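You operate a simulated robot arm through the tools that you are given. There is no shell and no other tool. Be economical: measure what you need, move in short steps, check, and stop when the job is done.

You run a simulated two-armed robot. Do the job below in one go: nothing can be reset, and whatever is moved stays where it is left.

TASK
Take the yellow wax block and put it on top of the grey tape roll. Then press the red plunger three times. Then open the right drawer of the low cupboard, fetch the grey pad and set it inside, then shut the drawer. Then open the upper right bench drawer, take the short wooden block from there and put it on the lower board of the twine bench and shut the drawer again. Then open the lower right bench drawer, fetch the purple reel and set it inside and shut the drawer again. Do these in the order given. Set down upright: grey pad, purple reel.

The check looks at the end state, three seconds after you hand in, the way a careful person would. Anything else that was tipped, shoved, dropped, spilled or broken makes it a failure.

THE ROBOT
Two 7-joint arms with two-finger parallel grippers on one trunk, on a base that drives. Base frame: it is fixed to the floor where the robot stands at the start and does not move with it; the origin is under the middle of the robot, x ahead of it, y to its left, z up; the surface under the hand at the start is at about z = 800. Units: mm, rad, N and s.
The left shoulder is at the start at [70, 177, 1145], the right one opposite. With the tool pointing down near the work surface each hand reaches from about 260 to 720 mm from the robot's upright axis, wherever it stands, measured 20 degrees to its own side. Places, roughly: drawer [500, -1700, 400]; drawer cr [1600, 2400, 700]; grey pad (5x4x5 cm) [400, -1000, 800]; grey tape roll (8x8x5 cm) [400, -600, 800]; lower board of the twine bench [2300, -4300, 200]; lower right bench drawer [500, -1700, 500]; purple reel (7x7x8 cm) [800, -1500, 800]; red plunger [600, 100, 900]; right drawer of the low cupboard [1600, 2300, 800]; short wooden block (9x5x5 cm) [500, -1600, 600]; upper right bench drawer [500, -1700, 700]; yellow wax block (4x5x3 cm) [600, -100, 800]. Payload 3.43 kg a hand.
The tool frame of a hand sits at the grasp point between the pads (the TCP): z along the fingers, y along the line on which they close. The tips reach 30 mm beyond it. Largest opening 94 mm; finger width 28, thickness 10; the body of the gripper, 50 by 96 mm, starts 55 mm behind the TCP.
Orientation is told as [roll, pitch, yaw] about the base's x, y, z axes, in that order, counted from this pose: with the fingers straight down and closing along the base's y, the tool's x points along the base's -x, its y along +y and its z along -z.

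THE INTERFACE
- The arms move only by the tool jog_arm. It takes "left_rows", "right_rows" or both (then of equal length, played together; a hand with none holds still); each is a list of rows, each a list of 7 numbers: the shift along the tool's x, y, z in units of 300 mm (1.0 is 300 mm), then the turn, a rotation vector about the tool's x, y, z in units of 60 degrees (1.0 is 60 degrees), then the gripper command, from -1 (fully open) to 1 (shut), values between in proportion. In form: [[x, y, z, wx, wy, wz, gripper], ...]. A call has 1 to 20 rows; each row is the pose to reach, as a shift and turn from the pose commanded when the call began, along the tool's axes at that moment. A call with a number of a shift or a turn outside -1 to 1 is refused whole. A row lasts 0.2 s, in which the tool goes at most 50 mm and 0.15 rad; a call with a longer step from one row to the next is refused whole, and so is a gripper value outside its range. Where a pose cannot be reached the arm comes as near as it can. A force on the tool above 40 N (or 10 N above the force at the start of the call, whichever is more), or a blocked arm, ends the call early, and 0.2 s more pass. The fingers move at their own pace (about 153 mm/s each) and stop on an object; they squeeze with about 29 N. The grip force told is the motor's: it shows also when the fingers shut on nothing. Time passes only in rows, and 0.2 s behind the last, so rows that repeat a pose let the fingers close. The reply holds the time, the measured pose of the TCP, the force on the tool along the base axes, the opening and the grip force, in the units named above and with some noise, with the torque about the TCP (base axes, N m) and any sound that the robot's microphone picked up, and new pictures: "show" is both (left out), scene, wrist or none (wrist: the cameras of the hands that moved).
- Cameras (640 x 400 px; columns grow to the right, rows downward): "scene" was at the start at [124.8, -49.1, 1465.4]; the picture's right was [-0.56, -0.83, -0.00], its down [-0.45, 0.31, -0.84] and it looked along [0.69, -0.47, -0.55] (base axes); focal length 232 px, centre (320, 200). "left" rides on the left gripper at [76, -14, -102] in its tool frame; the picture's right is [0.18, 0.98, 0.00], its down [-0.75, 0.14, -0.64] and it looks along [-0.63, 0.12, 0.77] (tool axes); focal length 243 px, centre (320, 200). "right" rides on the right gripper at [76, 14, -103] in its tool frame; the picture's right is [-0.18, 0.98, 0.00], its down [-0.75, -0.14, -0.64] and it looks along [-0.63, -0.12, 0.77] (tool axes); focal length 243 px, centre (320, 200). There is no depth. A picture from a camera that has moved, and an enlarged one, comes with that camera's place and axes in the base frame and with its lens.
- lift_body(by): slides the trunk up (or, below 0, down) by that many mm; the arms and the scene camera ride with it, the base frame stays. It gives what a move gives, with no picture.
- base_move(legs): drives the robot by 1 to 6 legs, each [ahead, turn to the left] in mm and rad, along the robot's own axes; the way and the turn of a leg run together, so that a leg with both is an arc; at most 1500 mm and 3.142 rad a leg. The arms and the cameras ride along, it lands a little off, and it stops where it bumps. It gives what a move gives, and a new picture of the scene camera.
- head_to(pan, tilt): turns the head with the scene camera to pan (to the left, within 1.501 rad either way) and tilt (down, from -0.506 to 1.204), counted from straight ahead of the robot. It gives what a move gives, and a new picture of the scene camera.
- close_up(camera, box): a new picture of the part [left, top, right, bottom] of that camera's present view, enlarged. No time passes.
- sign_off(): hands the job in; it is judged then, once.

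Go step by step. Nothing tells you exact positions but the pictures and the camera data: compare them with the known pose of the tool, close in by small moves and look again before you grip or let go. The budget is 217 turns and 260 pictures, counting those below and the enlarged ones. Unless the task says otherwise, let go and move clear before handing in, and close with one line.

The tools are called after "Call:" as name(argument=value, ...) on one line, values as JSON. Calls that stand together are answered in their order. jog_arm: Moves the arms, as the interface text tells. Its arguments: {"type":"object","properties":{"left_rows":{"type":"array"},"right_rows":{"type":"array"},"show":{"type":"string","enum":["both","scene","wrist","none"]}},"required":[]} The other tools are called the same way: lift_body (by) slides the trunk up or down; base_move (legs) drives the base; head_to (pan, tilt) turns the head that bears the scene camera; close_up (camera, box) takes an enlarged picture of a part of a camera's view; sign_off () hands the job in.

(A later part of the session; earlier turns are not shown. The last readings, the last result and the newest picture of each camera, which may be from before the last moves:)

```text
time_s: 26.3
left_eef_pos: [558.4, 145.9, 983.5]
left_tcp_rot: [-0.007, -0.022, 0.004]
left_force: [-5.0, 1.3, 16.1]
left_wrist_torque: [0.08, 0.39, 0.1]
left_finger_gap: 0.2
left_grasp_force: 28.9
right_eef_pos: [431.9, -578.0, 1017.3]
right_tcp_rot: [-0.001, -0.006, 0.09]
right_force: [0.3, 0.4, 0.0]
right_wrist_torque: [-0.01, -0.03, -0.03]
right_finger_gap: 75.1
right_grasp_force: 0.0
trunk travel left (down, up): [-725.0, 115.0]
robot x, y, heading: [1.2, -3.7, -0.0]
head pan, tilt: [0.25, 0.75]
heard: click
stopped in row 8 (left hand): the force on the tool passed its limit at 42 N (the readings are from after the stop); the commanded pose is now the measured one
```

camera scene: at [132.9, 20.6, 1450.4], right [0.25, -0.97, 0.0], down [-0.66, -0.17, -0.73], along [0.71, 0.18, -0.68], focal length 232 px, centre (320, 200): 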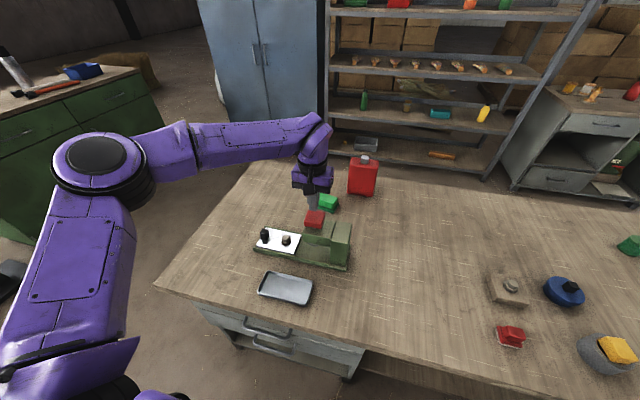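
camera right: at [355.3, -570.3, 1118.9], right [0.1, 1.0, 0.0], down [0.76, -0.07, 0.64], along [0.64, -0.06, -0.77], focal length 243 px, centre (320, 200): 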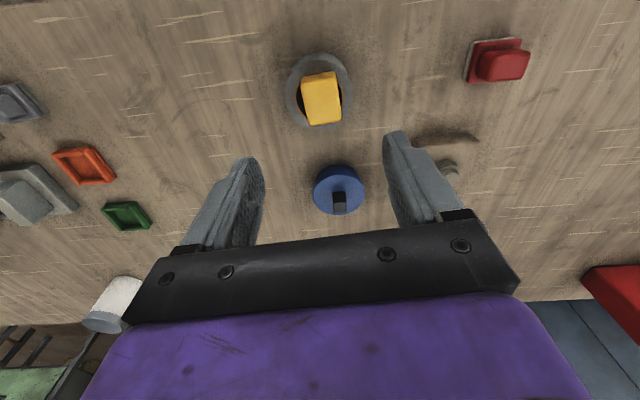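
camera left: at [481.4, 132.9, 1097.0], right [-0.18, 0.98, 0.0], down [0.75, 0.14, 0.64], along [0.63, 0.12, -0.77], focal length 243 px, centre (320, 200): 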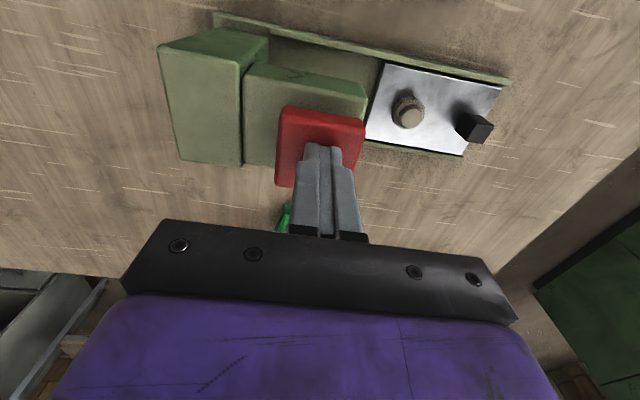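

Second click. Releasing fully, then the third press.

Call:
jog_arm(left_rows=[[0, 0, -0.03, 0, 0, 0, 1], [0, 0, -0.08, 0, 0, 0, 1], [0, 0, -0.14, 0, 0, 0, 1], [0, 0, -0.14, 0, 0, 0, 1], [0, 0, -0.14, 0, 0, 0, 1]], show="none")

Call:
jog_arm(left_rows=[[0, 0, 0.05, 0, 0, 0, 1], [0, 0, 0.09, 0, 0, 0, 1], [0, 0, 0.11, 0, 0, 0, 1], [0, 0, 0.122, 0, 0, 0, 1], [0, 0, 0.13, 0, 0, 0, 1], [0, 0, 0.137, 0, 0, 0, 1], [0, 0, 0.144, 0, 0, 0, 1], [0, 0, 0.15, 0, 0, 0, 1]], show="none")

```text
time_s: 27.5
left_eef_pos: [561.8, 145.8, 1022.9]
left_tcp_rot: [-0.007, -0.019, 0.001]
left_force: [-0.3, 0.0, 0.1]
left_wrist_torque: [0.03, 0.0, 0.02]
left_finger_gap: 0.0
left_grasp_force: 29.4
right_eef_pos: [434.4, -578.6, 1016.8]
right_tcp_rot: [0.0, -0.003, 0.085]
right_force: [-0.8, -0.3, 0.0]
right_wrist_torque: [0.02, 0.02, 0.0]
right_finger_gap: 75.0
right_grasp_force: 0.0
trunk travel left (down, up): [-725.0, 115.0]
robot x, y, heading: [1.5, 0.5, 0.002]
head pan, tilt: [0.25, 0.75]
```

```text
time_s: 29.4
left_eef_pos: [562.0, 147.3, 983.9]
left_tcp_rot: [-0.013, -0.031, 0.005]
left_force: [-4.8, -1.9, 15.5]
left_wrist_torque: [-0.06, 0.33, 0.15]
left_finger_gap: 0.0
left_grasp_force: 29.1
right_eef_pos: [433.2, -579.2, 1016.3]
right_tcp_rot: [-0.003, -0.003, 0.088]
right_force: [0.0, 0.1, -0.2]
right_wrist_torque: [-0.02, 0.01, -0.02]
right_finger_gap: 75.1
right_grasp_force: 0.1
trunk travel left (down, up): [-725.0, 115.0]
robot x, y, heading: [-0.9, 0.7, -0.003]
head pan, tilt: [0.25, 0.75]
heard: click
stopped in row 8 (left hand): the force on the tool passed its limit at 42 N (the readings are from after the stop); the commanded pose is now the measured one
```

Third click; all three presses done. Raising the left hand and looking toward the low cupboard on the left.

Call:
jog_arm(left_rows=[[0, 0, -0.05, 0, 0, 0, 1], [0, 0, -0.2, 0, 0, 0, 1], [0, 0, -0.35, 0, 0, 0, 1], [0.1, 0, -0.5, 0, 0, 0, 1], [0.25, 0, -0.6, 0, 0, 0, 1], [0.4, 0, -0.65, 0, 0, 0, 1], [0.55, 0, -0.7, 0, 0, 0, 1]], show="none")

Call:
head_to(pan=0.9, tilt=0.35)

```text
refused: row 4 steps farther than a row can; nothing moved
```

```text
time_s: 30.4
left_eef_pos: [561.8, 146.8, 982.8]
left_tcp_rot: [-0.008, -0.029, 0.002]
left_force: [-2.9, -0.5, 23.3]
left_wrist_torque: [-0.02, 0.33, 0.06]
left_finger_gap: 0.0
left_grasp_force: 28.3
right_eef_pos: [430.7, -579.4, 1017.5]
right_tcp_rot: [-0.001, -0.005, 0.088]
right_force: [-0.4, 0.0, 0.0]
right_wrist_torque: [0.0, -0.02, 0.04]
right_finger_gap: 75.2
right_grasp_force: 0.1
trunk travel left (down, up): [-725.0, 115.0]
robot x, y, heading: [0.0, 0.6, 0.0]
head pan, tilt: [0.901, 0.351]
camera scene: at [104.9, 72.2, 1486.7], right [0.78, -0.62, 0.0], down [-0.21, -0.27, -0.94], along [0.58, 0.74, -0.34], focal length 232 px, centre (320, 200)
```

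scene: 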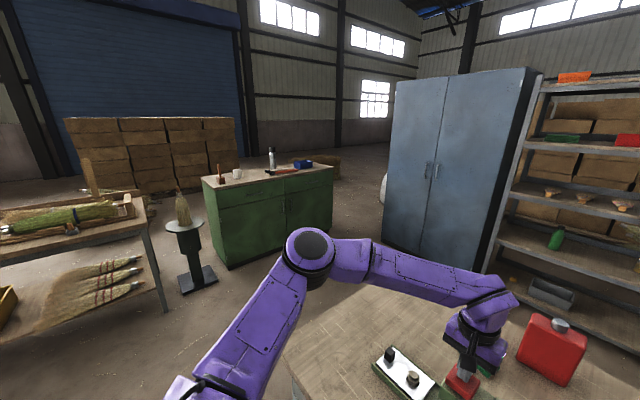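

Raising the left hand and tucking both arms before driving.

Call:
jog_arm(left_rows=[[0, 0, -0.05, 0, 0, 0, 1], [0, 0, -0.15, 0, 0, 0, 1], [0, 0, -0.3, 0, 0, 0, 1], [0, 0, -0.45, 0, 0, 0, 1], [0.1, 0, -0.55, 0, 0, 0, 1], [0.22, 0, -0.6, 0, 0, 0, 1], [0.34, 0, -0.65, 0, 0, 0, 1], [0.46, 0, -0.7, 0, 0, 0, 1], [0.58, 0, -0.7, 0, 0, 0, 1]], right_rows=[[0, 0, -0.1, 0, 0, 0, -1], [0, 0, -0.22, 0, 0, 0, -1], [0, 0.05, -0.34, 0, 0, 0, -1], [0, 0.15, -0.42, 0, 0, 0, -1], [0.04, 0.28, -0.45, 0, 0, 0, -1], [0.08, 0.4, -0.5, 0, 0, 0, -1], [0.12, 0.52, -0.55, 0, 0, 0, -1], [0.16, 0.64, -0.55, 0, 0, 0, -1], [0.2, 0.72, -0.6, 0, 0, 0, -1]], show="none")

Call:
head_to(pan=0.0, tilt=0.45)

```text
time_s: 32.4
left_eef_pos: [383.1, 146.8, 1186.6]
left_tcp_rot: [-0.009, -0.027, 0.003]
left_force: [-0.5, -0.6, 0.2]
left_wrist_torque: [-0.02, -0.04, 0.02]
left_finger_gap: 0.2
left_grasp_force: 28.8
right_eef_pos: [374.4, -388.7, 1191.9]
right_tcp_rot: [0.017, -0.004, 0.084]
right_force: [0.7, 0.0, 0.5]
right_wrist_torque: [0.06, 0.01, -0.02]
right_finger_gap: 94.2
right_grasp_force: 0.1
right hand out of reach, approached as far as the arm can: row 9
trunk travel left (down, up): [-725.0, 115.0]
robot x, y, heading: [-0.3, 2.1, -0.006]
head pan, tilt: [0.901, 0.351]
```

```text
time_s: 33.6
left_eef_pos: [385.0, 147.6, 1186.6]
left_tcp_rot: [-0.008, -0.028, 0.002]
left_force: [0.0, 0.1, 0.8]
left_wrist_torque: [0.02, 0.02, 0.02]
left_finger_gap: 0.4
left_grasp_force: 29.5
right_eef_pos: [375.6, -390.0, 1191.7]
right_tcp_rot: [0.012, -0.001, 0.086]
right_force: [0.2, 0.6, 0.1]
right_wrist_torque: [0.02, 0.0, -0.02]
right_finger_gap: 94.1
right_grasp_force: 0.1
trunk travel left (down, up): [-725.0, 115.0]
robot x, y, heading: [-2.1, 4.9, 0.005]
head pan, tilt: [0.0, 0.45]
camera scene: at [143.1, 0.8, 1477.1], right [0.0, -1.0, 0.0], down [-0.44, 0.0, -0.9], along [0.9, 0.0, -0.44], focal length 232 px, centre (320, 200)
```

scene: 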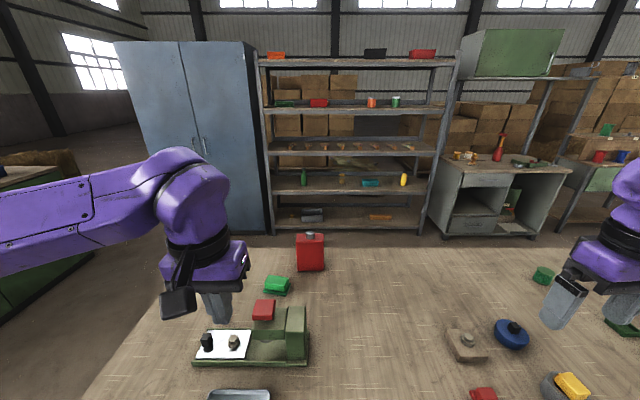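

Arms are tucked. Driving back, then around the left end of the table toward the cupboard.

Call:
base_move(legs=[[-300, 0], [0, 1.571], [1200, 0], [0, -1.571], [1500, 0], [390, 0]])

Call:
base_move(legs=[[0, 1.571]])

```text
time_s: 57.9
left_eef_pos: [1992.9, 1176.7, 1185.5]
left_tcp_rot: [-0.009, -0.027, -0.078]
left_force: [0.4, 0.8, -0.3]
left_wrist_torque: [0.01, 0.0, 0.03]
left_finger_gap: 0.0
left_grasp_force: 29.2
right_eef_pos: [1941.0, 642.7, 1191.9]
right_tcp_rot: [0.014, -0.002, 0.005]
right_force: [0.3, 0.4, 0.5]
right_wrist_torque: [0.0, -0.02, 0.01]
right_finger_gap: 93.9
right_grasp_force: 0.1
trunk travel left (down, up): [-725.0, 115.0]
robot x, y, heading: [1601.9, 1061.7, -0.08]
head pan, tilt: [0.0, 0.45]
camera scene: at [1740.0, 1049.6, 1477.2], right [-0.08, -1.0, 0.0], down [-0.43, 0.03, -0.9], along [0.9, -0.07, -0.43], focal length 232 px, centre (320, 200)
```

scene: 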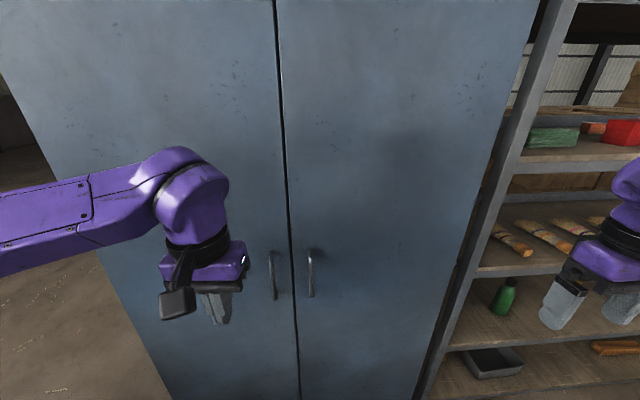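

```text
time_s: 62.1
left_eef_pos: [1491.6, 1457.6, 1185.5]
left_tcp_rot: [-0.01, -0.028, 1.47]
left_force: [-0.5, 1.1, -1.2]
left_wrist_torque: [0.01, -0.05, 0.01]
left_finger_gap: 0.0
left_grasp_force: 29.0
right_eef_pos: [2024.4, 1394.0, 1191.1]
right_tcp_rot: [0.015, -0.001, 1.551]
right_force: [0.4, -0.1, -0.5]
right_wrist_torque: [-0.01, -0.01, -0.01]
right_finger_gap: 94.0
right_grasp_force: 0.1
trunk travel left (down, up): [-725.0, 115.0]
robot x, y, heading: [1597.2, 1055.3, 1.469]
head pan, tilt: [0.0, 0.45]
camera scene: at [1614.2, 1202.2, 1477.0], right [0.99, -0.1, 0.0], down [-0.05, -0.43, -0.9], along [0.09, 0.9, -0.44], focal length 232 px, centre (320, 200)
```

scene: 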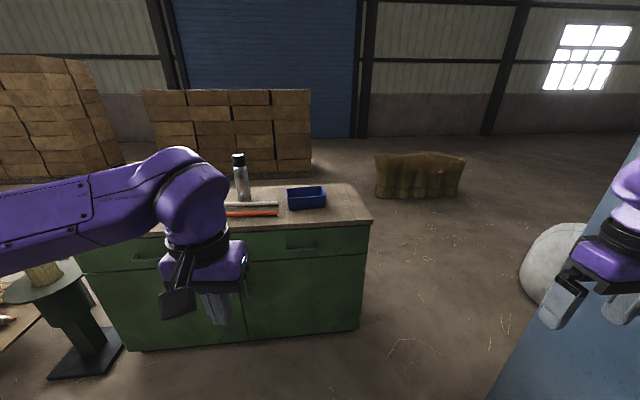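

Call:
close_up(camera="scene", box=[240, 200, 390, 350])

Call:
base_move(legs=[[0, 0.1], [350, 0]])

```text
2.67 times, centred on (315, 275) of scene
camera zoom: at [1614.2, 1202.2, 1477.0], right [0.99, -0.1, 0.0], down [-0.05, -0.43, -0.9], along [0.09, 0.9, -0.44], focal length 619 px, centre (333, 0)
```

zoom: 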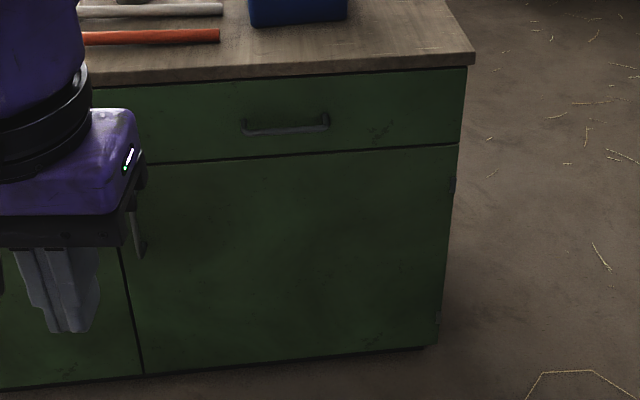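

```text
time_s: 64.9
left_eef_pos: [1457.4, 1793.2, 1185.7]
left_tcp_rot: [-0.009, -0.028, 1.561]
left_force: [-0.1, -0.4, 0.5]
left_wrist_torque: [0.0, 0.03, 0.01]
left_finger_gap: 0.0
left_grasp_force: 28.7
right_eef_pos: [1994.6, 1779.5, 1192.5]
right_tcp_rot: [0.014, -0.002, 1.643]
right_force: [0.5, 0.7, 0.1]
right_wrist_torque: [0.01, 0.02, 0.0]
right_finger_gap: 93.8
right_grasp_force: 0.1
trunk travel left (down, up): [-725.0, 115.0]
robot x, y, heading: [1602.4, 1409.1, 1.555]
head pan, tilt: [0.0, 0.45]
camera scene: at [1603.7, 1550.5, 1477.2], right [1.0, -0.01, 0.0], down [0.0, -0.43, -0.9], along [0.01, 0.9, -0.43], focal length 232 px, centre (320, 200)
```

scene: 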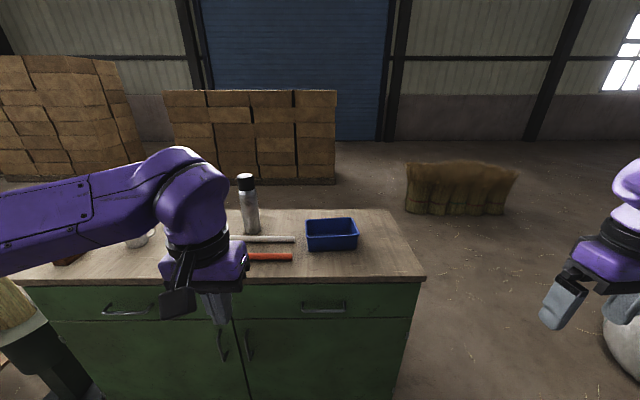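

Handle is at about (1620, 2131, 777). I'll lower the trunk and turn the right hand to point forward with the fingers closing vertically.

Call:
lift_body(by=-280)

Call:
jog_arm(right_rows=[[0, 0, 0, 0, -0.125, 0, -1], [0, 0, 0, 0, -0.25, 0, -1], [0, 0, 0, 0, -0.375, 0, -1], [0, 0, 0, 0, -0.5, 0, -1], [0, 0.03, 0, 0, -0.625, 0, -1], [0, 0.1, 0, 0, -0.75, 0, -1], [0, 0.17, 0, 0, -0.875, 0, -1], [0, 0.25, 0, 0, -1.0, 0, -1]], show="none")

Call:
jog_arm(right_rows=[[0, 0, 0, 0, -0.125, 0, -1], [0, 0, 0, 0, -0.25, 0, -1], [0, 0, 0, 0, -0.375, 0, -1], [0, 0, 0, 0, -0.49, 0, -1]], show="scene")

```text
time_s: 67.7
left_eef_pos: [1457.3, 1794.8, 905.5]
left_tcp_rot: [-0.008, -0.028, 1.563]
left_force: [-0.8, 0.4, -0.3]
left_wrist_torque: [0.0, 0.02, -0.03]
left_finger_gap: 0.0
left_grasp_force: 29.1
right_eef_pos: [1995.5, 1779.0, 912.1]
right_tcp_rot: [0.017, -0.001, 1.644]
right_force: [-0.2, 0.0, 0.1]
right_wrist_torque: [0.0, 0.01, 0.01]
right_finger_gap: 94.1
right_grasp_force: 0.0
trunk travel left (down, up): [-445.0, 395.0]
robot x, y, heading: [1600.0, 1408.3, 1.562]
head pan, tilt: [0.0, 0.45]
```

```text
time_s: 69.5
left_eef_pos: [1457.3, 1793.9, 906.1]
left_tcp_rot: [-0.008, -0.025, 1.56]
left_force: [-0.4, 0.3, -0.2]
left_wrist_torque: [-0.05, 0.0, -0.02]
left_finger_gap: 0.0
left_grasp_force: 28.9
right_eef_pos: [2009.6, 1803.2, 853.4]
right_tcp_rot: [0.056, -1.046, 1.59]
right_force: [-0.7, 0.7, -1.2]
right_wrist_torque: [-0.03, -0.02, 0.0]
right_finger_gap: 93.8
right_grasp_force: 0.1
right hand out of reach, approached as far as the arm can: row 1, 2, 3, 4, 5, 6, 7, 8
trunk travel left (down, up): [-445.0, 395.0]
robot x, y, heading: [1601.7, 1410.3, 1.558]
head pan, tilt: [0.0, 0.45]
```

```text
time_s: 70.5
left_eef_pos: [1458.4, 1792.7, 905.5]
left_tcp_rot: [-0.008, -0.028, 1.563]
left_force: [0.6, -0.4, -0.3]
left_wrist_torque: [0.02, 0.01, 0.03]
left_finger_gap: 0.0
left_grasp_force: 29.3
right_eef_pos: [2034.5, 1824.3, 858.3]
right_tcp_rot: [1.2, -1.553, 0.446]
right_force: [-1.2, 0.1, -0.8]
right_wrist_torque: [0.01, 0.02, -0.01]
right_finger_gap: 94.1
right_grasp_force: 0.0
right hand out of reach, approached as far as the arm can: row 1, 2, 3, 4
trunk travel left (down, up): [-445.0, 395.0]
robot x, y, heading: [1604.0, 1408.8, 1.558]
head pan, tilt: [0.0, 0.45]
camera scene: at [1605.0, 1551.4, 1197.1], right [1.0, -0.01, 0.0], down [-0.01, -0.44, -0.9], along [0.01, 0.9, -0.44], focal length 232 px, centre (320, 200)
```

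scene: 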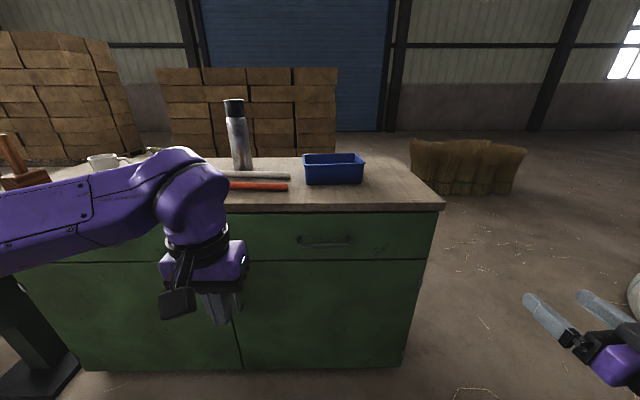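

Call:
jog_arm(right_rows=[[0, 0.11, 0, 0, 0, 0.125, -1], [0, 0.22, 0, 0, 0, 0.25, -1], [0, 0.33, 0, 0, 0, 0.375, -1], [0, 0.44, 0, 0, 0, 0.5, -1], [0, 0.55, 0, 0, 0, 0.625, -1], [0, 0.66, 0, 0, 0, 0.75, -1], [0, 0.77, 0, 0, 0, 0.875, -1], [0, 0.9, 0, 0, 0, 1.0, -1], [0, 0.9, 0, 0, 0, 1.0, -1]], show="scene")

```text
time_s: 72.5
left_eef_pos: [1457.1, 1793.7, 905.6]
left_tcp_rot: [-0.012, -0.028, 1.562]
left_force: [-1.5, -0.3, -0.3]
left_wrist_torque: [-0.01, -0.07, -0.03]
left_finger_gap: 0.1
left_grasp_force: 28.4
right_eef_pos: [1878.8, 1899.2, 790.0]
right_tcp_rot: [1.307, -1.006, 0.439]
right_force: [-3.0, 0.2, 0.1]
right_wrist_torque: [0.08, -0.3, -0.1]
right_finger_gap: 94.3
right_grasp_force: 0.1
right hand out of reach, approached as far as the arm can: row 1, 2, 3, 4, 5, 6, 7, 8, 9
trunk travel left (down, up): [-445.0, 395.0]
robot x, y, heading: [1600.0, 1407.3, 1.559]
head pan, tilt: [0.0, 0.45]
camera scene: at [1602.5, 1551.4, 1197.1], right [1.0, -0.01, 0.0], down [0.0, -0.44, -0.9], along [0.01, 0.9, -0.44], focal length 232 px, centre (320, 200)
```

scene: 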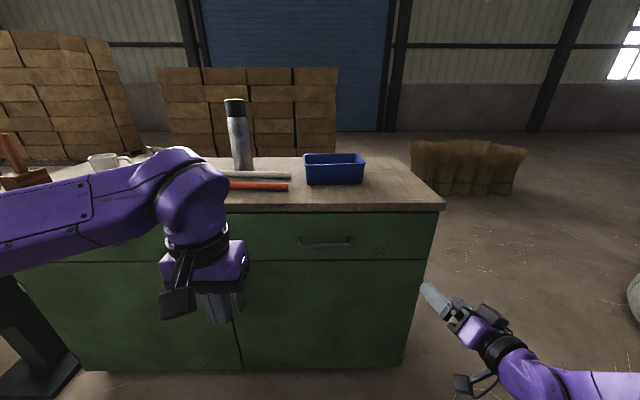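

Call:
jog_arm(right_rows=[[0, 0, 0.1, 0, 0, 0, -1], [0, 0, 0.2, 0, 0, 0, -1], [0, 0, 0.3, 0, 0, 0, -1], [0, 0, 0.4, 0, 0, 0, -1], [0, 0, 0.4, 0, 0, 0, -1]], show="scene")

```text
time_s: 73.7
left_eef_pos: [1458.2, 1793.5, 906.9]
left_tcp_rot: [-0.009, -0.028, 1.561]
left_force: [0.0, -0.8, -0.5]
left_wrist_torque: [-0.03, -0.03, -0.01]
left_finger_gap: 0.0
left_grasp_force: 28.8
right_eef_pos: [1876.2, 2014.0, 738.7]
right_tcp_rot: [1.584, -0.505, 0.08]
right_force: [-0.3, 1.5, 0.2]
right_wrist_torque: [-0.01, 0.0, -0.01]
right_finger_gap: 94.1
right_grasp_force: 0.0
right hand out of reach, approached as far as the arm can: row 1, 2, 3, 4, 5
trunk travel left (down, up): [-445.0, 395.0]
robot x, y, heading: [1603.8, 1408.2, 1.557]
head pan, tilt: [0.0, 0.45]
camera scene: at [1603.5, 1550.9, 1197.1], right [1.0, -0.01, 0.0], down [0.0, -0.43, -0.9], along [0.01, 0.9, -0.44], focal length 232 px, centre (320, 200)
```

scene: 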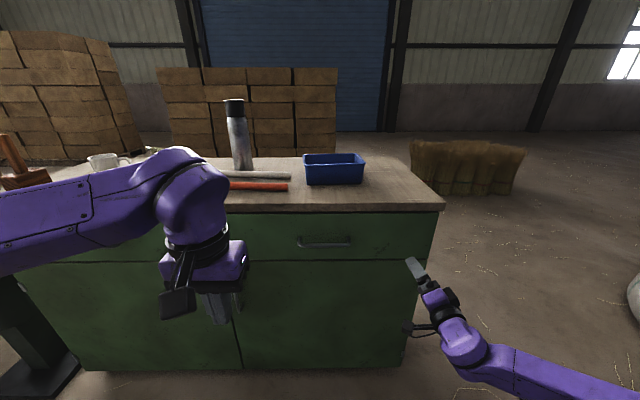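

Hand now points forward. Finishing the roll and moving in front of the handle.

Call:
jog_arm(right_rows=[[0.1, 0.07, 0.02, 0, 0, 0.08, -1], [0.2, 0.15, 0.04, 0, 0, 0.16, -1], [0.3, 0.23, 0.06, 0, 0, 0.24, -1], [0.4, 0.31, 0.08, 0, 0, 0.32, -1], [0.5, 0.385, 0.1, 0, 0, 0.4, -1], [0.6, 0.46, 0.1, 0, 0, 0.48, -1], [0.677, 0.52, 0.1, 0, 0, 0.48, -1], [0.677, 0.52, 0.1, 0, 0, 0.48, -1]], show="both")

```text
time_s: 75.5
left_eef_pos: [1458.0, 1792.7, 906.2]
left_tcp_rot: [-0.01, -0.029, 1.562]
left_force: [-0.1, -0.7, -0.7]
left_wrist_torque: [0.01, 0.03, 0.02]
left_finger_gap: 0.1
left_grasp_force: 29.0
right_eef_pos: [1604.8, 2029.8, 731.9]
right_tcp_rot: [1.594, 0.005, 0.067]
right_force: [0.0, -0.4, 0.3]
right_wrist_torque: [0.01, 0.03, -0.02]
right_finger_gap: 93.9
right_grasp_force: 0.0
right hand out of reach, approached as far as the arm can: row 1, 2, 3, 4, 5, 6, 7, 8
trunk travel left (down, up): [-445.0, 395.0]
robot x, y, heading: [1606.3, 1405.8, 1.561]
head pan, tilt: [0.0, 0.45]
camera scene: at [1604.2, 1551.3, 1197.1], right [1.0, -0.01, 0.0], down [-0.01, -0.44, -0.9], along [0.01, 0.9, -0.44], focal length 232 px, centre (320, 200)
camera right: at [1535.7, 1921.4, 743.5], right [0.19, -0.01, 0.98], down [0.79, -0.59, -0.16], along [0.58, 0.81, -0.1], focal length 243 px, centre (320, 200)
```

scene: 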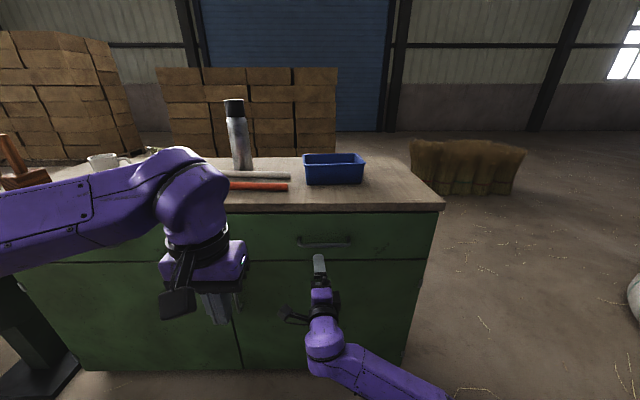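
right: 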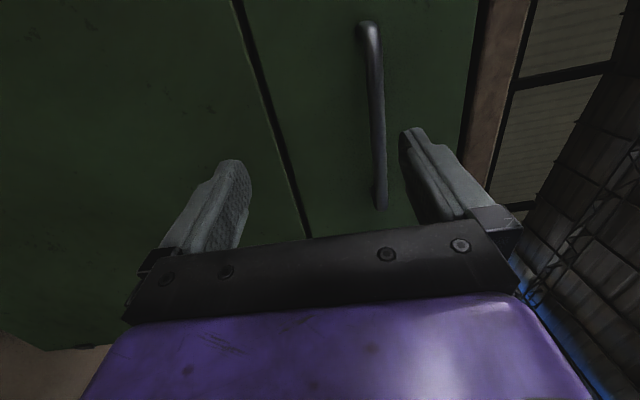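

Hand is aligned with the handle, ~49 mm too low. Raising and approaching partway.

Call:
jog_arm(right_rows=[[-0.01, 0.05, 0, 0, 0, 0, -1], [-0.02, 0.1, 0, 0, 0, 0, -1], [-0.03, 0.165, 0.02, 0, 0, 0, -1], [-0.035, 0.165, 0.1, 0, 0, 0, -1], [-0.035, 0.165, 0.15, 0, 0, 0, -1], [-0.035, 0.165, 0.15, 0, 0, 0, -1]], show="wrist")

```text
time_s: 76.9
left_eef_pos: [1458.5, 1794.2, 906.0]
left_tcp_rot: [-0.01, -0.026, 1.562]
left_force: [-0.2, 0.3, 0.0]
left_wrist_torque: [0.0, 0.02, -0.03]
left_finger_gap: 0.0
left_grasp_force: 29.0
right_eef_pos: [1604.1, 2081.0, 739.7]
right_tcp_rot: [1.599, 0.007, 0.067]
right_force: [0.3, 0.6, 0.0]
right_wrist_torque: [-0.02, -0.01, -0.01]
right_finger_gap: 94.0
right_grasp_force: 0.1
right hand out of reach, approached as far as the arm can: row 1, 2, 3, 4, 5, 6
trunk travel left (down, up): [-445.0, 395.0]
robot x, y, heading: [1602.6, 1408.5, 1.561]
head pan, tilt: [0.0, 0.45]
camera right: at [1534.8, 1973.5, 751.3], right [0.19, -0.01, 0.98], down [0.79, -0.59, -0.16], along [0.58, 0.81, -0.1], focal length 243 px, centre (320, 200)
```

right: 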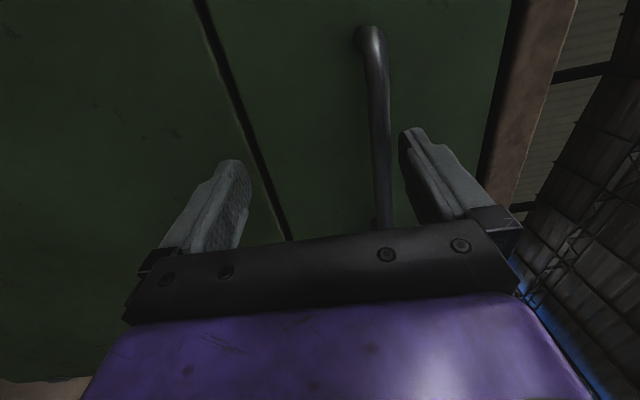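

Call:
lift_body(by=41)

Call:
close_up(camera="right", box=[160, 0, 560, 250])

```text
time_s: 77.8
left_eef_pos: [1457.2, 1793.0, 946.6]
left_tcp_rot: [-0.008, -0.027, 1.562]
left_force: [-0.3, 0.5, -0.2]
left_wrist_torque: [0.02, -0.02, 0.0]
left_finger_gap: 0.2
left_grasp_force: 29.1
right_eef_pos: [1604.5, 2080.6, 780.3]
right_tcp_rot: [1.598, 0.006, 0.068]
right_force: [-0.5, -0.8, 0.1]
right_wrist_torque: [0.02, 0.02, 0.01]
right_finger_gap: 94.1
right_grasp_force: 0.1
trunk travel left (down, up): [-486.0, 354.0]
robot x, y, heading: [1600.1, 1410.1, 1.559]
head pan, tilt: [0.0, 0.45]
```

```text
1.60 times, centred on (360, 125) of right
camera zoom: at [1534.6, 1973.6, 791.9], right [0.19, -0.01, 0.98], down [0.79, -0.59, -0.16], along [0.58, 0.81, -0.1], focal length 388 px, centre (256, 320)
```

zoom: 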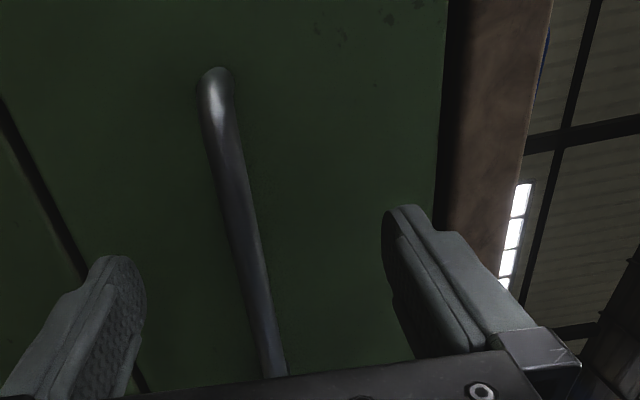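

Call:
jog_arm(right_rows=[[0, 0, 0.03, 0, 0, 0, -1], [0, 0, 0.06, 0, 0, 0, -1], [0, 0, 0.09, 0, 0, 0, -1], [0, 0, 0.11, 0, 0, 0, -1], [0, 0, 0.11, 0, 0, 0, -1]], show="wrist")

```text
time_s: 79.0
left_eef_pos: [1458.2, 1794.6, 946.5]
left_tcp_rot: [-0.008, -0.027, 1.562]
left_force: [-0.1, 1.0, 0.2]
left_wrist_torque: [0.01, -0.02, 0.05]
left_finger_gap: 0.0
left_grasp_force: 29.3
right_eef_pos: [1600.5, 2112.4, 780.9]
right_tcp_rot: [1.599, 0.008, 0.069]
right_force: [0.5, 0.5, -0.2]
right_wrist_torque: [0.0, 0.02, 0.0]
right_finger_gap: 94.2
right_grasp_force: 0.1
trunk travel left (down, up): [-486.0, 354.0]
robot x, y, heading: [1602.1, 1408.2, 1.563]
head pan, tilt: [0.0, 0.45]
camera right: at [1530.6, 2006.1, 793.0], right [0.19, -0.01, 0.98], down [0.79, -0.59, -0.16], along [0.58, 0.81, -0.1], focal length 243 px, centre (320, 200)
```

right: 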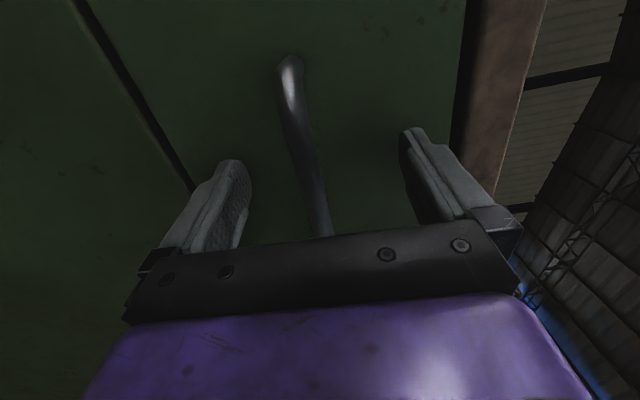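

Bar is between the fingers. Closing on the handle.

Call:
jog_arm(right_rows=[[0, -0.01, 0, 0, 0, 0, 0], [0, -0.01, 0, 0, 0, 0, 1], [0, -0.01, 0, 0, 0, 0, 1], [0, -0.01, 0, 0, 0, 0, 1], [0, -0.01, 0, 0, 0, 0, 1]], show="wrist")

```text
time_s: 80.2
left_eef_pos: [1457.9, 1793.4, 945.8]
left_tcp_rot: [-0.009, -0.027, 1.562]
left_force: [0.6, 0.4, 0.8]
left_wrist_torque: [0.0, 0.0, 0.03]
left_finger_gap: 0.0
left_grasp_force: 29.1
right_eef_pos: [1599.8, 2112.9, 779.0]
right_tcp_rot: [1.601, 0.005, 0.068]
right_force: [-0.4, 0.6, 3.5]
right_wrist_torque: [0.01, -0.55, 0.01]
right_finger_gap: 16.2
right_grasp_force: 45.1
trunk travel left (down, up): [-486.0, 354.0]
robot x, y, heading: [1602.9, 1408.6, 1.556]
head pan, tilt: [0.0, 0.45]
camera right: at [1531.0, 2005.5, 789.7], right [0.19, -0.02, 0.98], down [0.79, -0.59, -0.16], along [0.58, 0.81, -0.1], focal length 243 px, centre (320, 200)
```

right: 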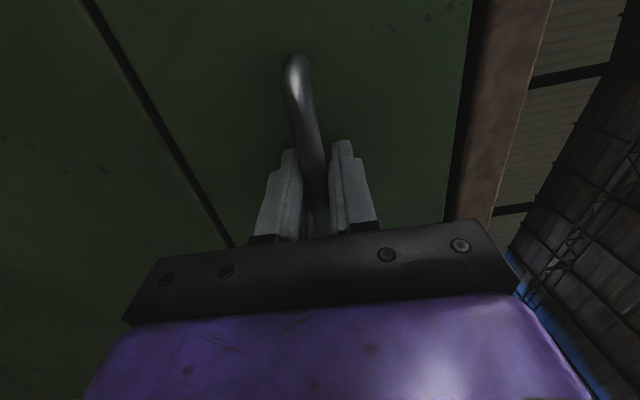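

Gripped the bar (16 mm). Pulling 110 mm with the arm.

Call:
jog_arm(right_rows=[[0, 0, -0.04, 0, 0, 0, 1], [0, 0, -0.08, 0, 0, 0, 1], [0, 0, -0.13, 0, 0, 0, 1], [0, 0, -0.19, 0, 0, 0, 1], [0, 0, -0.25, 0, 0, 0, 1], [0, 0, -0.31, 0, 0, 0, 1], [0, 0, -0.37, 0, 0, 0, 1], [0, 0, -0.37, 0, 0, 0, 1]], show="scene")

```text
time_s: 82.0
left_eef_pos: [1454.5, 1790.7, 947.6]
left_tcp_rot: [-0.014, -0.031, 1.563]
left_force: [0.0, -0.4, 0.6]
left_wrist_torque: [-0.01, 0.06, -0.01]
left_finger_gap: 0.2
left_grasp_force: 29.3
right_eef_pos: [1606.2, 2000.1, 778.0]
right_tcp_rot: [1.606, 0.004, 0.068]
right_force: [-29.5, 1.0, 22.5]
right_wrist_torque: [-0.06, -0.53, 0.33]
right_finger_gap: 16.2
right_grasp_force: 44.9
trunk travel left (down, up): [-486.0, 354.0]
robot x, y, heading: [1600.2, 1412.4, 1.559]
head pan, tilt: [0.0, 0.45]
camera scene: at [1598.8, 1548.2, 1238.7], right [1.0, -0.01, 0.0], down [0.0, -0.43, -0.9], along [0.01, 0.9, -0.43], focal length 232 px, centre (320, 200)
```

scene: 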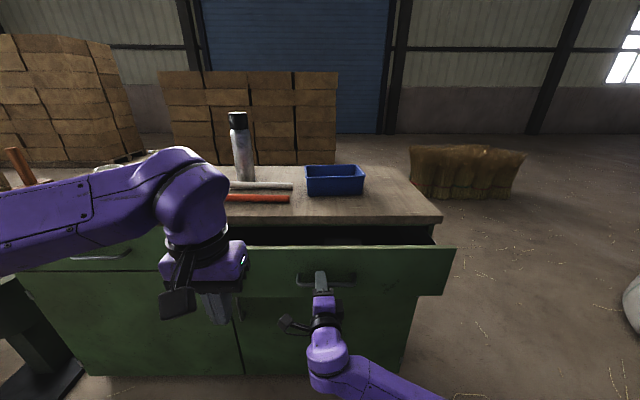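

Drawer slides out. I'll relieve the side force and pull on with the base.

Call:
jog_arm(right_rows=[[0.015, 0, 0, 0, 0, 0, 1], [0.027, 0, 0, 0, 0, 0, 1], [0.027, 0, 0, 0, 0, 0, 1]], show="none")

Call:
base_move(legs=[[-130, 0]])

```text
time_s: 82.8
left_eef_pos: [1459.8, 1791.8, 948.3]
left_tcp_rot: [-0.006, -0.032, 1.563]
left_force: [0.4, -0.1, 0.2]
left_wrist_torque: [-0.03, -0.04, 0.01]
left_finger_gap: 0.1
left_grasp_force: 28.7
right_eef_pos: [1606.0, 2002.3, 778.2]
right_tcp_rot: [1.607, 0.003, 0.058]
right_force: [17.5, 0.4, 23.7]
right_wrist_torque: [-0.02, -0.46, -1.16]
right_finger_gap: 16.5
right_grasp_force: 45.3
trunk travel left (down, up): [-486.0, 354.0]
robot x, y, heading: [1599.4, 1409.7, 1.556]
head pan, tilt: [0.0, 0.45]
```

```text
time_s: 83.5
left_eef_pos: [1456.4, 1786.5, 946.8]
left_tcp_rot: [-0.008, -0.027, 1.566]
left_force: [-0.2, 0.1, -0.2]
left_wrist_torque: [0.0, 0.0, -0.02]
left_finger_gap: 0.1
left_grasp_force: 29.1
right_eef_pos: [1606.7, 1998.7, 778.3]
right_tcp_rot: [1.609, 0.001, 0.055]
right_force: [4.6, -0.4, -3.6]
right_wrist_torque: [-0.04, -0.25, 0.86]
right_finger_gap: 16.1
right_grasp_force: 44.6
trunk travel left (down, up): [-486.0, 354.0]
robot x, y, heading: [1602.4, 1404.4, 1.552]
head pan, tilt: [0.0, 0.45]
stopped in leg 1: the force on the tool passed its limit at 42 N (the readings are from after the stop); the commanded pose is now the measured one
camera scene: at [1604.4, 1544.9, 1237.9], right [1.0, -0.01, 0.0], down [-0.01, -0.44, -0.9], along [0.01, 0.9, -0.44], focal length 232 px, centre (320, 200)
```

scene: 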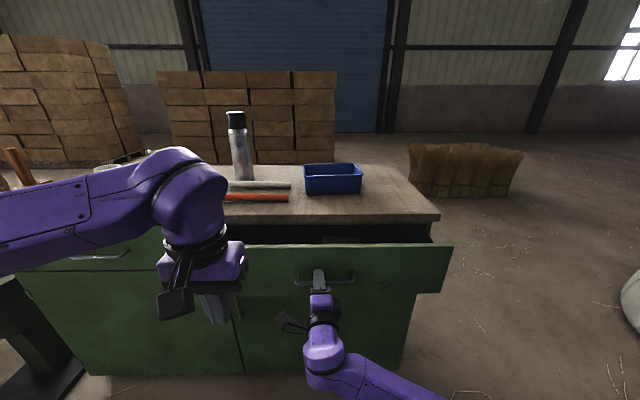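

Call:
jog_arm(right_rows=[[0.002, 0, -0.04, 0, 0, 0, 1], [0.004, 0, -0.08, 0, 0, 0, 1], [0.007, 0, -0.13, 0, 0, 0, 1], [0.01, 0, -0.18, 0, 0, 0, 1], [0.013, 0, -0.23, 0, 0, 0, 1], [0.015, 0, -0.28, 0, 0, 0, 1], [0.018, 0, -0.33, 0, 0, 0, 1], [0.02, 0, -0.38, 0, 0, 0, 1], [0.023, 0, -0.43, 0, 0, 0, 1], [0.023, 0, -0.43, 0, 0, 0, 1]], show="scene")

```text
time_s: 85.7
left_eef_pos: [1455.9, 1785.8, 947.9]
left_tcp_rot: [-0.011, -0.031, 1.564]
left_force: [-0.5, 0.4, -0.1]
left_wrist_torque: [0.02, 0.0, -0.03]
left_finger_gap: 0.0
left_grasp_force: 29.0
right_eef_pos: [1607.2, 1870.4, 777.9]
right_tcp_rot: [1.616, 0.004, 0.053]
right_force: [-4.0, 0.6, 17.2]
right_wrist_torque: [0.0, -0.32, -0.07]
right_finger_gap: 16.2
right_grasp_force: 44.4
trunk travel left (down, up): [-486.0, 354.0]
robot x, y, heading: [1598.5, 1399.8, 1.558]
head pan, tilt: [0.0, 0.45]
camera scene: at [1603.1, 1543.0, 1238.5], right [1.0, -0.01, 0.0], down [-0.01, -0.43, -0.9], along [0.01, 0.9, -0.43], focal length 232 px, centre (320, 200)
```

scene: 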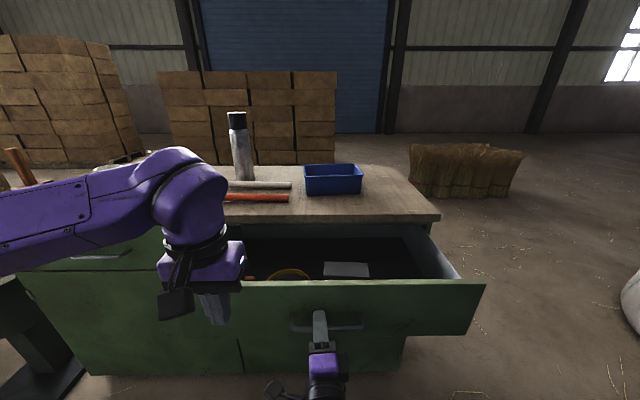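

Drawer is open 240 mm, with a ring and a white card inside. Releasing the handle and backing off.

Call:
jog_arm(right_rows=[[0, 0, 0, 0, 0, 0, 0.3], [0, 0, 0, 0, 0, 0, -0.5], [0, 0, 0, 0, 0, 0, -1], [0, 0, 0, 0, 0, 0, -1], [0, 0, -0.05, 0, 0, 0, -1], [0, 0, -0.1, 0, 0, 0, -1]], show="wrist")

Call:
base_move(legs=[[-300, 0]])

```text
time_s: 87.1
left_eef_pos: [1456.3, 1788.0, 946.7]
left_tcp_rot: [-0.009, -0.027, 1.566]
left_force: [-0.1, 0.6, 0.0]
left_wrist_torque: [-0.02, -0.01, 0.02]
left_finger_gap: 0.0
left_grasp_force: 29.2
right_eef_pos: [1608.0, 1840.2, 773.3]
right_tcp_rot: [1.612, 0.004, 0.055]
right_force: [0.4, -0.6, 0.1]
right_wrist_torque: [-0.01, -0.05, 0.01]
right_finger_gap: 94.0
right_grasp_force: 0.1
trunk travel left (down, up): [-486.0, 354.0]
robot x, y, heading: [1601.2, 1402.5, 1.557]
head pan, tilt: [0.0, 0.45]
camera right: at [1536.7, 1734.2, 783.8], right [0.19, -0.03, 0.98], down [0.79, -0.59, -0.17], along [0.59, 0.8, -0.09], focal length 243 px, centre (320, 200)
```

right: 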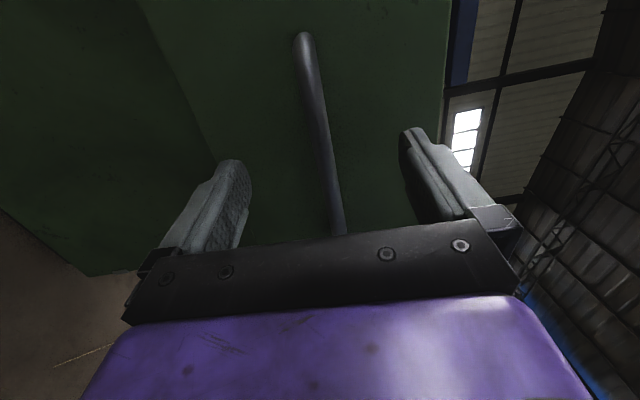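

```text
time_s: 89.1
left_eef_pos: [1453.1, 1497.9, 947.2]
left_tcp_rot: [-0.009, -0.03, 1.566]
left_force: [-0.3, -0.4, 0.3]
left_wrist_torque: [0.03, -0.02, 0.01]
left_finger_gap: 0.3
left_grasp_force: 28.3
right_eef_pos: [1604.4, 1551.1, 773.4]
right_tcp_rot: [1.613, 0.002, 0.055]
right_force: [0.2, 0.2, 0.2]
right_wrist_torque: [0.01, -0.01, 0.03]
right_finger_gap: 94.0
right_grasp_force: 0.1
trunk travel left (down, up): [-486.0, 354.0]
robot x, y, heading: [1597.0, 1108.9, 1.557]
head pan, tilt: [0.0, 0.45]
camera scene: at [1600.0, 1254.4, 1238.2], right [1.0, -0.01, 0.0], down [-0.01, -0.43, -0.9], along [0.01, 0.9, -0.43], focal length 232 px, centre (320, 200)
```

scene: 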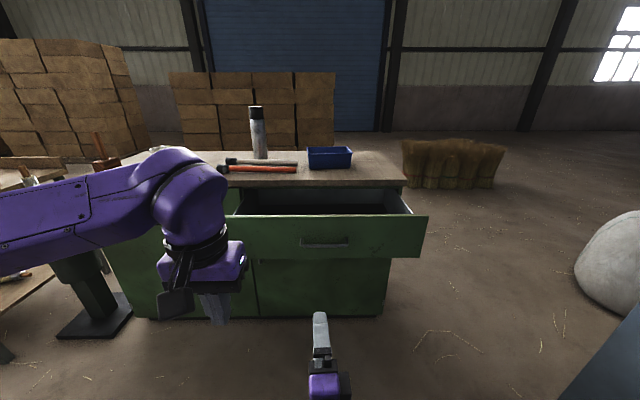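

Lifting the trunk back, then driving back around the table to the grey pad's stretch of bench.

Call:
lift_body(by=239)

Call:
base_move(legs=[[0, 1.585], [1500, 0], [350, 0], [0, 1.571]])

```text
time_s: 91.6
left_eef_pos: [1452.9, 1497.8, 1185.4]
left_tcp_rot: [-0.009, -0.027, 1.566]
left_force: [-0.5, 0.2, 0.2]
left_wrist_torque: [-0.01, 0.0, 0.01]
left_finger_gap: 0.0
left_grasp_force: 28.8
right_eef_pos: [1604.5, 1551.5, 1011.9]
right_tcp_rot: [1.609, 0.002, 0.056]
right_force: [0.1, 0.4, -0.4]
right_wrist_torque: [-0.01, 0.01, 0.04]
right_finger_gap: 94.0
right_grasp_force: 0.1
trunk travel left (down, up): [-725.0, 115.0]
robot x, y, heading: [1597.5, 1114.4, 1.555]
head pan, tilt: [0.0, 0.45]
```

```text
time_s: 108.4
left_eef_pos: [-137.2, 834.9, 1186.3]
left_tcp_rot: [-0.01, -0.029, -1.662]
left_force: [0.6, -0.4, -0.6]
left_wrist_torque: [0.0, 0.0, -0.02]
left_finger_gap: 0.0
left_grasp_force: 28.9
right_eef_pos: [-291.7, 794.4, 1012.5]
right_tcp_rot: [1.611, 0.0, 3.111]
right_force: [-0.8, 0.4, -0.4]
right_wrist_torque: [-0.01, 0.01, 0.06]
right_finger_gap: 94.3
right_grasp_force: 0.1
trunk travel left (down, up): [-725.0, 115.0]
robot x, y, heading: [-251.6, 1230.6, -1.672]
head pan, tilt: [0.0, 0.45]
camera scene: at [-261.4, 1090.5, 1477.1], right [-1.0, 0.1, 0.0], down [0.04, 0.43, -0.9], along [-0.09, -0.9, -0.44], focal length 232 px, centre (320, 200)
```

scene: 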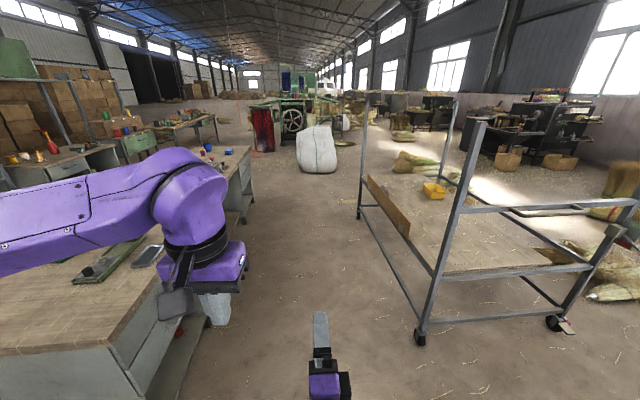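

Call:
base_move(legs=[[0, 0.1], [1500, 0], [930, 0], [0, 1.571]])

Call:
head_to(pan=0.2, tilt=0.7)

```text
time_s: 124.7
left_eef_pos: [85.4, -1042.8, 1186.0]
left_tcp_rot: [-0.01, -0.027, 0.011]
left_force: [0.0, 0.6, 0.2]
left_wrist_torque: [-0.03, -0.03, 0.02]
left_finger_gap: 0.0
left_grasp_force: 29.2
right_eef_pos: [141.9, -1193.7, 1012.5]
right_tcp_rot: [1.612, 0.002, -1.501]
right_force: [-0.1, 0.2, 0.6]
right_wrist_torque: [0.0, -0.02, -0.02]
right_finger_gap: 94.0
right_grasp_force: 0.1
trunk travel left (down, up): [-725.0, 115.0]
robot x, y, heading: [-295.3, -1196.1, -0.004]
head pan, tilt: [0.0, 0.45]
camera scene: at [-154.4, -1192.7, 1477.1], right [0.0, -1.0, 0.0], down [-0.44, 0.0, -0.9], along [0.9, 0.0, -0.44], focal length 232 px, centre (320, 200)
```

scene: 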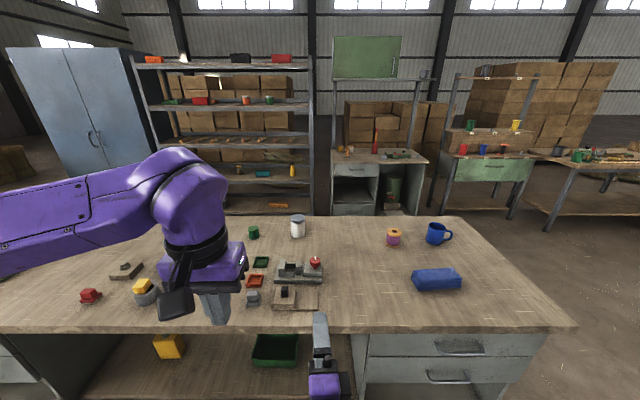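

```text
time_s: 125.5
left_eef_pos: [85.6, -1043.1, 1185.2]
left_tcp_rot: [-0.009, -0.027, 0.011]
left_force: [-0.5, 0.8, -1.0]
left_wrist_torque: [-0.01, -0.02, -0.01]
left_finger_gap: 0.1
left_grasp_force: 28.8
right_eef_pos: [140.7, -1193.6, 1013.2]
right_tcp_rot: [1.61, 0.002, -1.5]
right_force: [0.7, -0.2, -0.1]
right_wrist_torque: [-0.01, -0.04, 0.01]
right_finger_gap: 94.0
right_grasp_force: 0.0
trunk travel left (down, up): [-725.0, 115.0]
robot x, y, heading: [-298.5, -1193.2, 0.001]
head pan, tilt: [0.201, 0.7]
camera scene: at [-163.0, -1175.9, 1454.9], right [0.2, -0.98, 0.0], down [-0.63, -0.13, -0.77], along [0.75, 0.15, -0.64], focal length 232 px, centre (320, 200)
```

scene: 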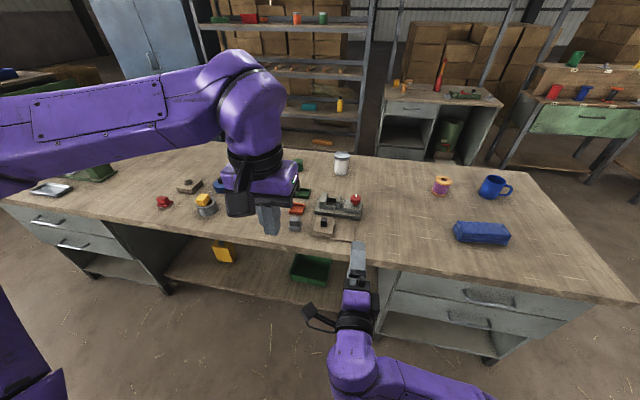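

Call:
close_up(camera="scene", box=[255, 180, 385, 250])

Call:
base_move(legs=[[120, 0]])

```text
4.92 times, centred on (320, 215) of scene
camera zoom: at [-163.0, -1175.9, 1454.9], right [0.2, -0.98, 0.0], down [-0.63, -0.13, -0.77], along [0.75, 0.15, -0.64], focal length 1144 px, centre (320, 126)
```

zoom: 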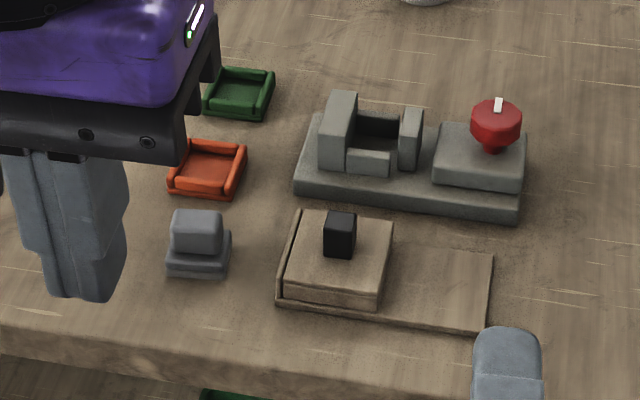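

```text
time_s: 126.7
left_eef_pos: [204.0, -1044.0, 1185.7]
left_tcp_rot: [-0.01, -0.028, 0.009]
left_force: [-0.5, -0.3, 1.1]
left_wrist_torque: [-0.01, 0.02, 0.01]
left_finger_gap: 0.0
left_grasp_force: 29.3
right_eef_pos: [259.8, -1194.4, 1012.3]
right_tcp_rot: [1.61, 0.003, -1.502]
right_force: [1.9, -0.6, 0.3]
right_wrist_torque: [0.03, 0.0, 0.0]
right_finger_gap: 94.0
right_grasp_force: 0.1
trunk travel left (down, up): [-725.0, 115.0]
robot x, y, heading: [-178.3, -1191.9, -0.0]
head pan, tilt: [0.201, 0.7]
camera scene: at [-44.8, -1175.7, 1455.0], right [0.2, -0.98, 0.0], down [-0.63, -0.13, -0.77], along [0.75, 0.15, -0.64], focal length 232 px, centre (320, 200)
```

scene: 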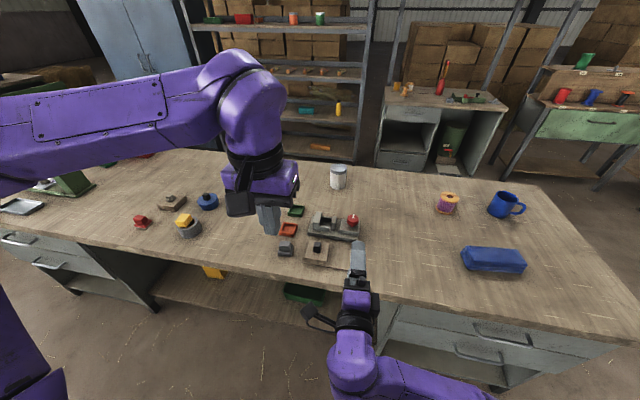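

Pad is near (420,-962). Bringing the open left hand above it.

Call:
jog_arm(left_rows=[[-0.08, 0.035, 0.05, 0, 0, 0, -1], [-0.18, 0.07, 0.13, 0, 0.01, 0, -1], [-0.28, 0.11, 0.22, 0, 0.027, 0, -1], [-0.38, 0.15, 0.31, 0.01, 0.027, 0, -1], [-0.48, 0.19, 0.4, 0.01, 0.027, 0, -1], [-0.58, 0.23, 0.5, 0.01, 0.027, 0, -1], [-0.65, 0.27, 0.6, 0.01, 0.027, 0, -1], [-0.65, 0.27, 0.687, 0.01, 0.027, 0, -1]], show="wrist")

```text
time_s: 128.5
left_eef_pos: [404.7, -960.6, 984.4]
left_tcp_rot: [-0.018, 0.001, 0.01]
left_force: [-0.7, -0.1, -0.4]
left_wrist_torque: [0.01, 0.02, 0.02]
left_finger_gap: 93.9
left_grasp_force: 0.1
left hand out of reach, approached as far as the arm can: row 7
right_eef_pos: [262.3, -1192.5, 1010.9]
right_tcp_rot: [1.61, 0.001, -1.5]
right_force: [0.0, 0.2, -0.5]
right_wrist_torque: [-0.01, 0.01, 0.0]
right_finger_gap: 93.9
right_grasp_force: 0.1
trunk travel left (down, up): [-725.0, 115.0]
robot x, y, heading: [-182.2, -1191.0, -0.001]
head pan, tilt: [0.201, 0.7]
camera left: at [329.0, -972.6, 1088.8], right [-0.19, 0.98, -0.02], down [0.75, 0.16, 0.64], along [0.63, 0.11, -0.77], focal length 243 px, centre (320, 200)
```

left: 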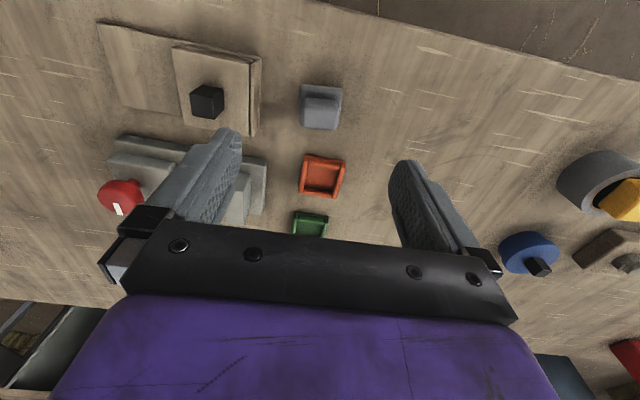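

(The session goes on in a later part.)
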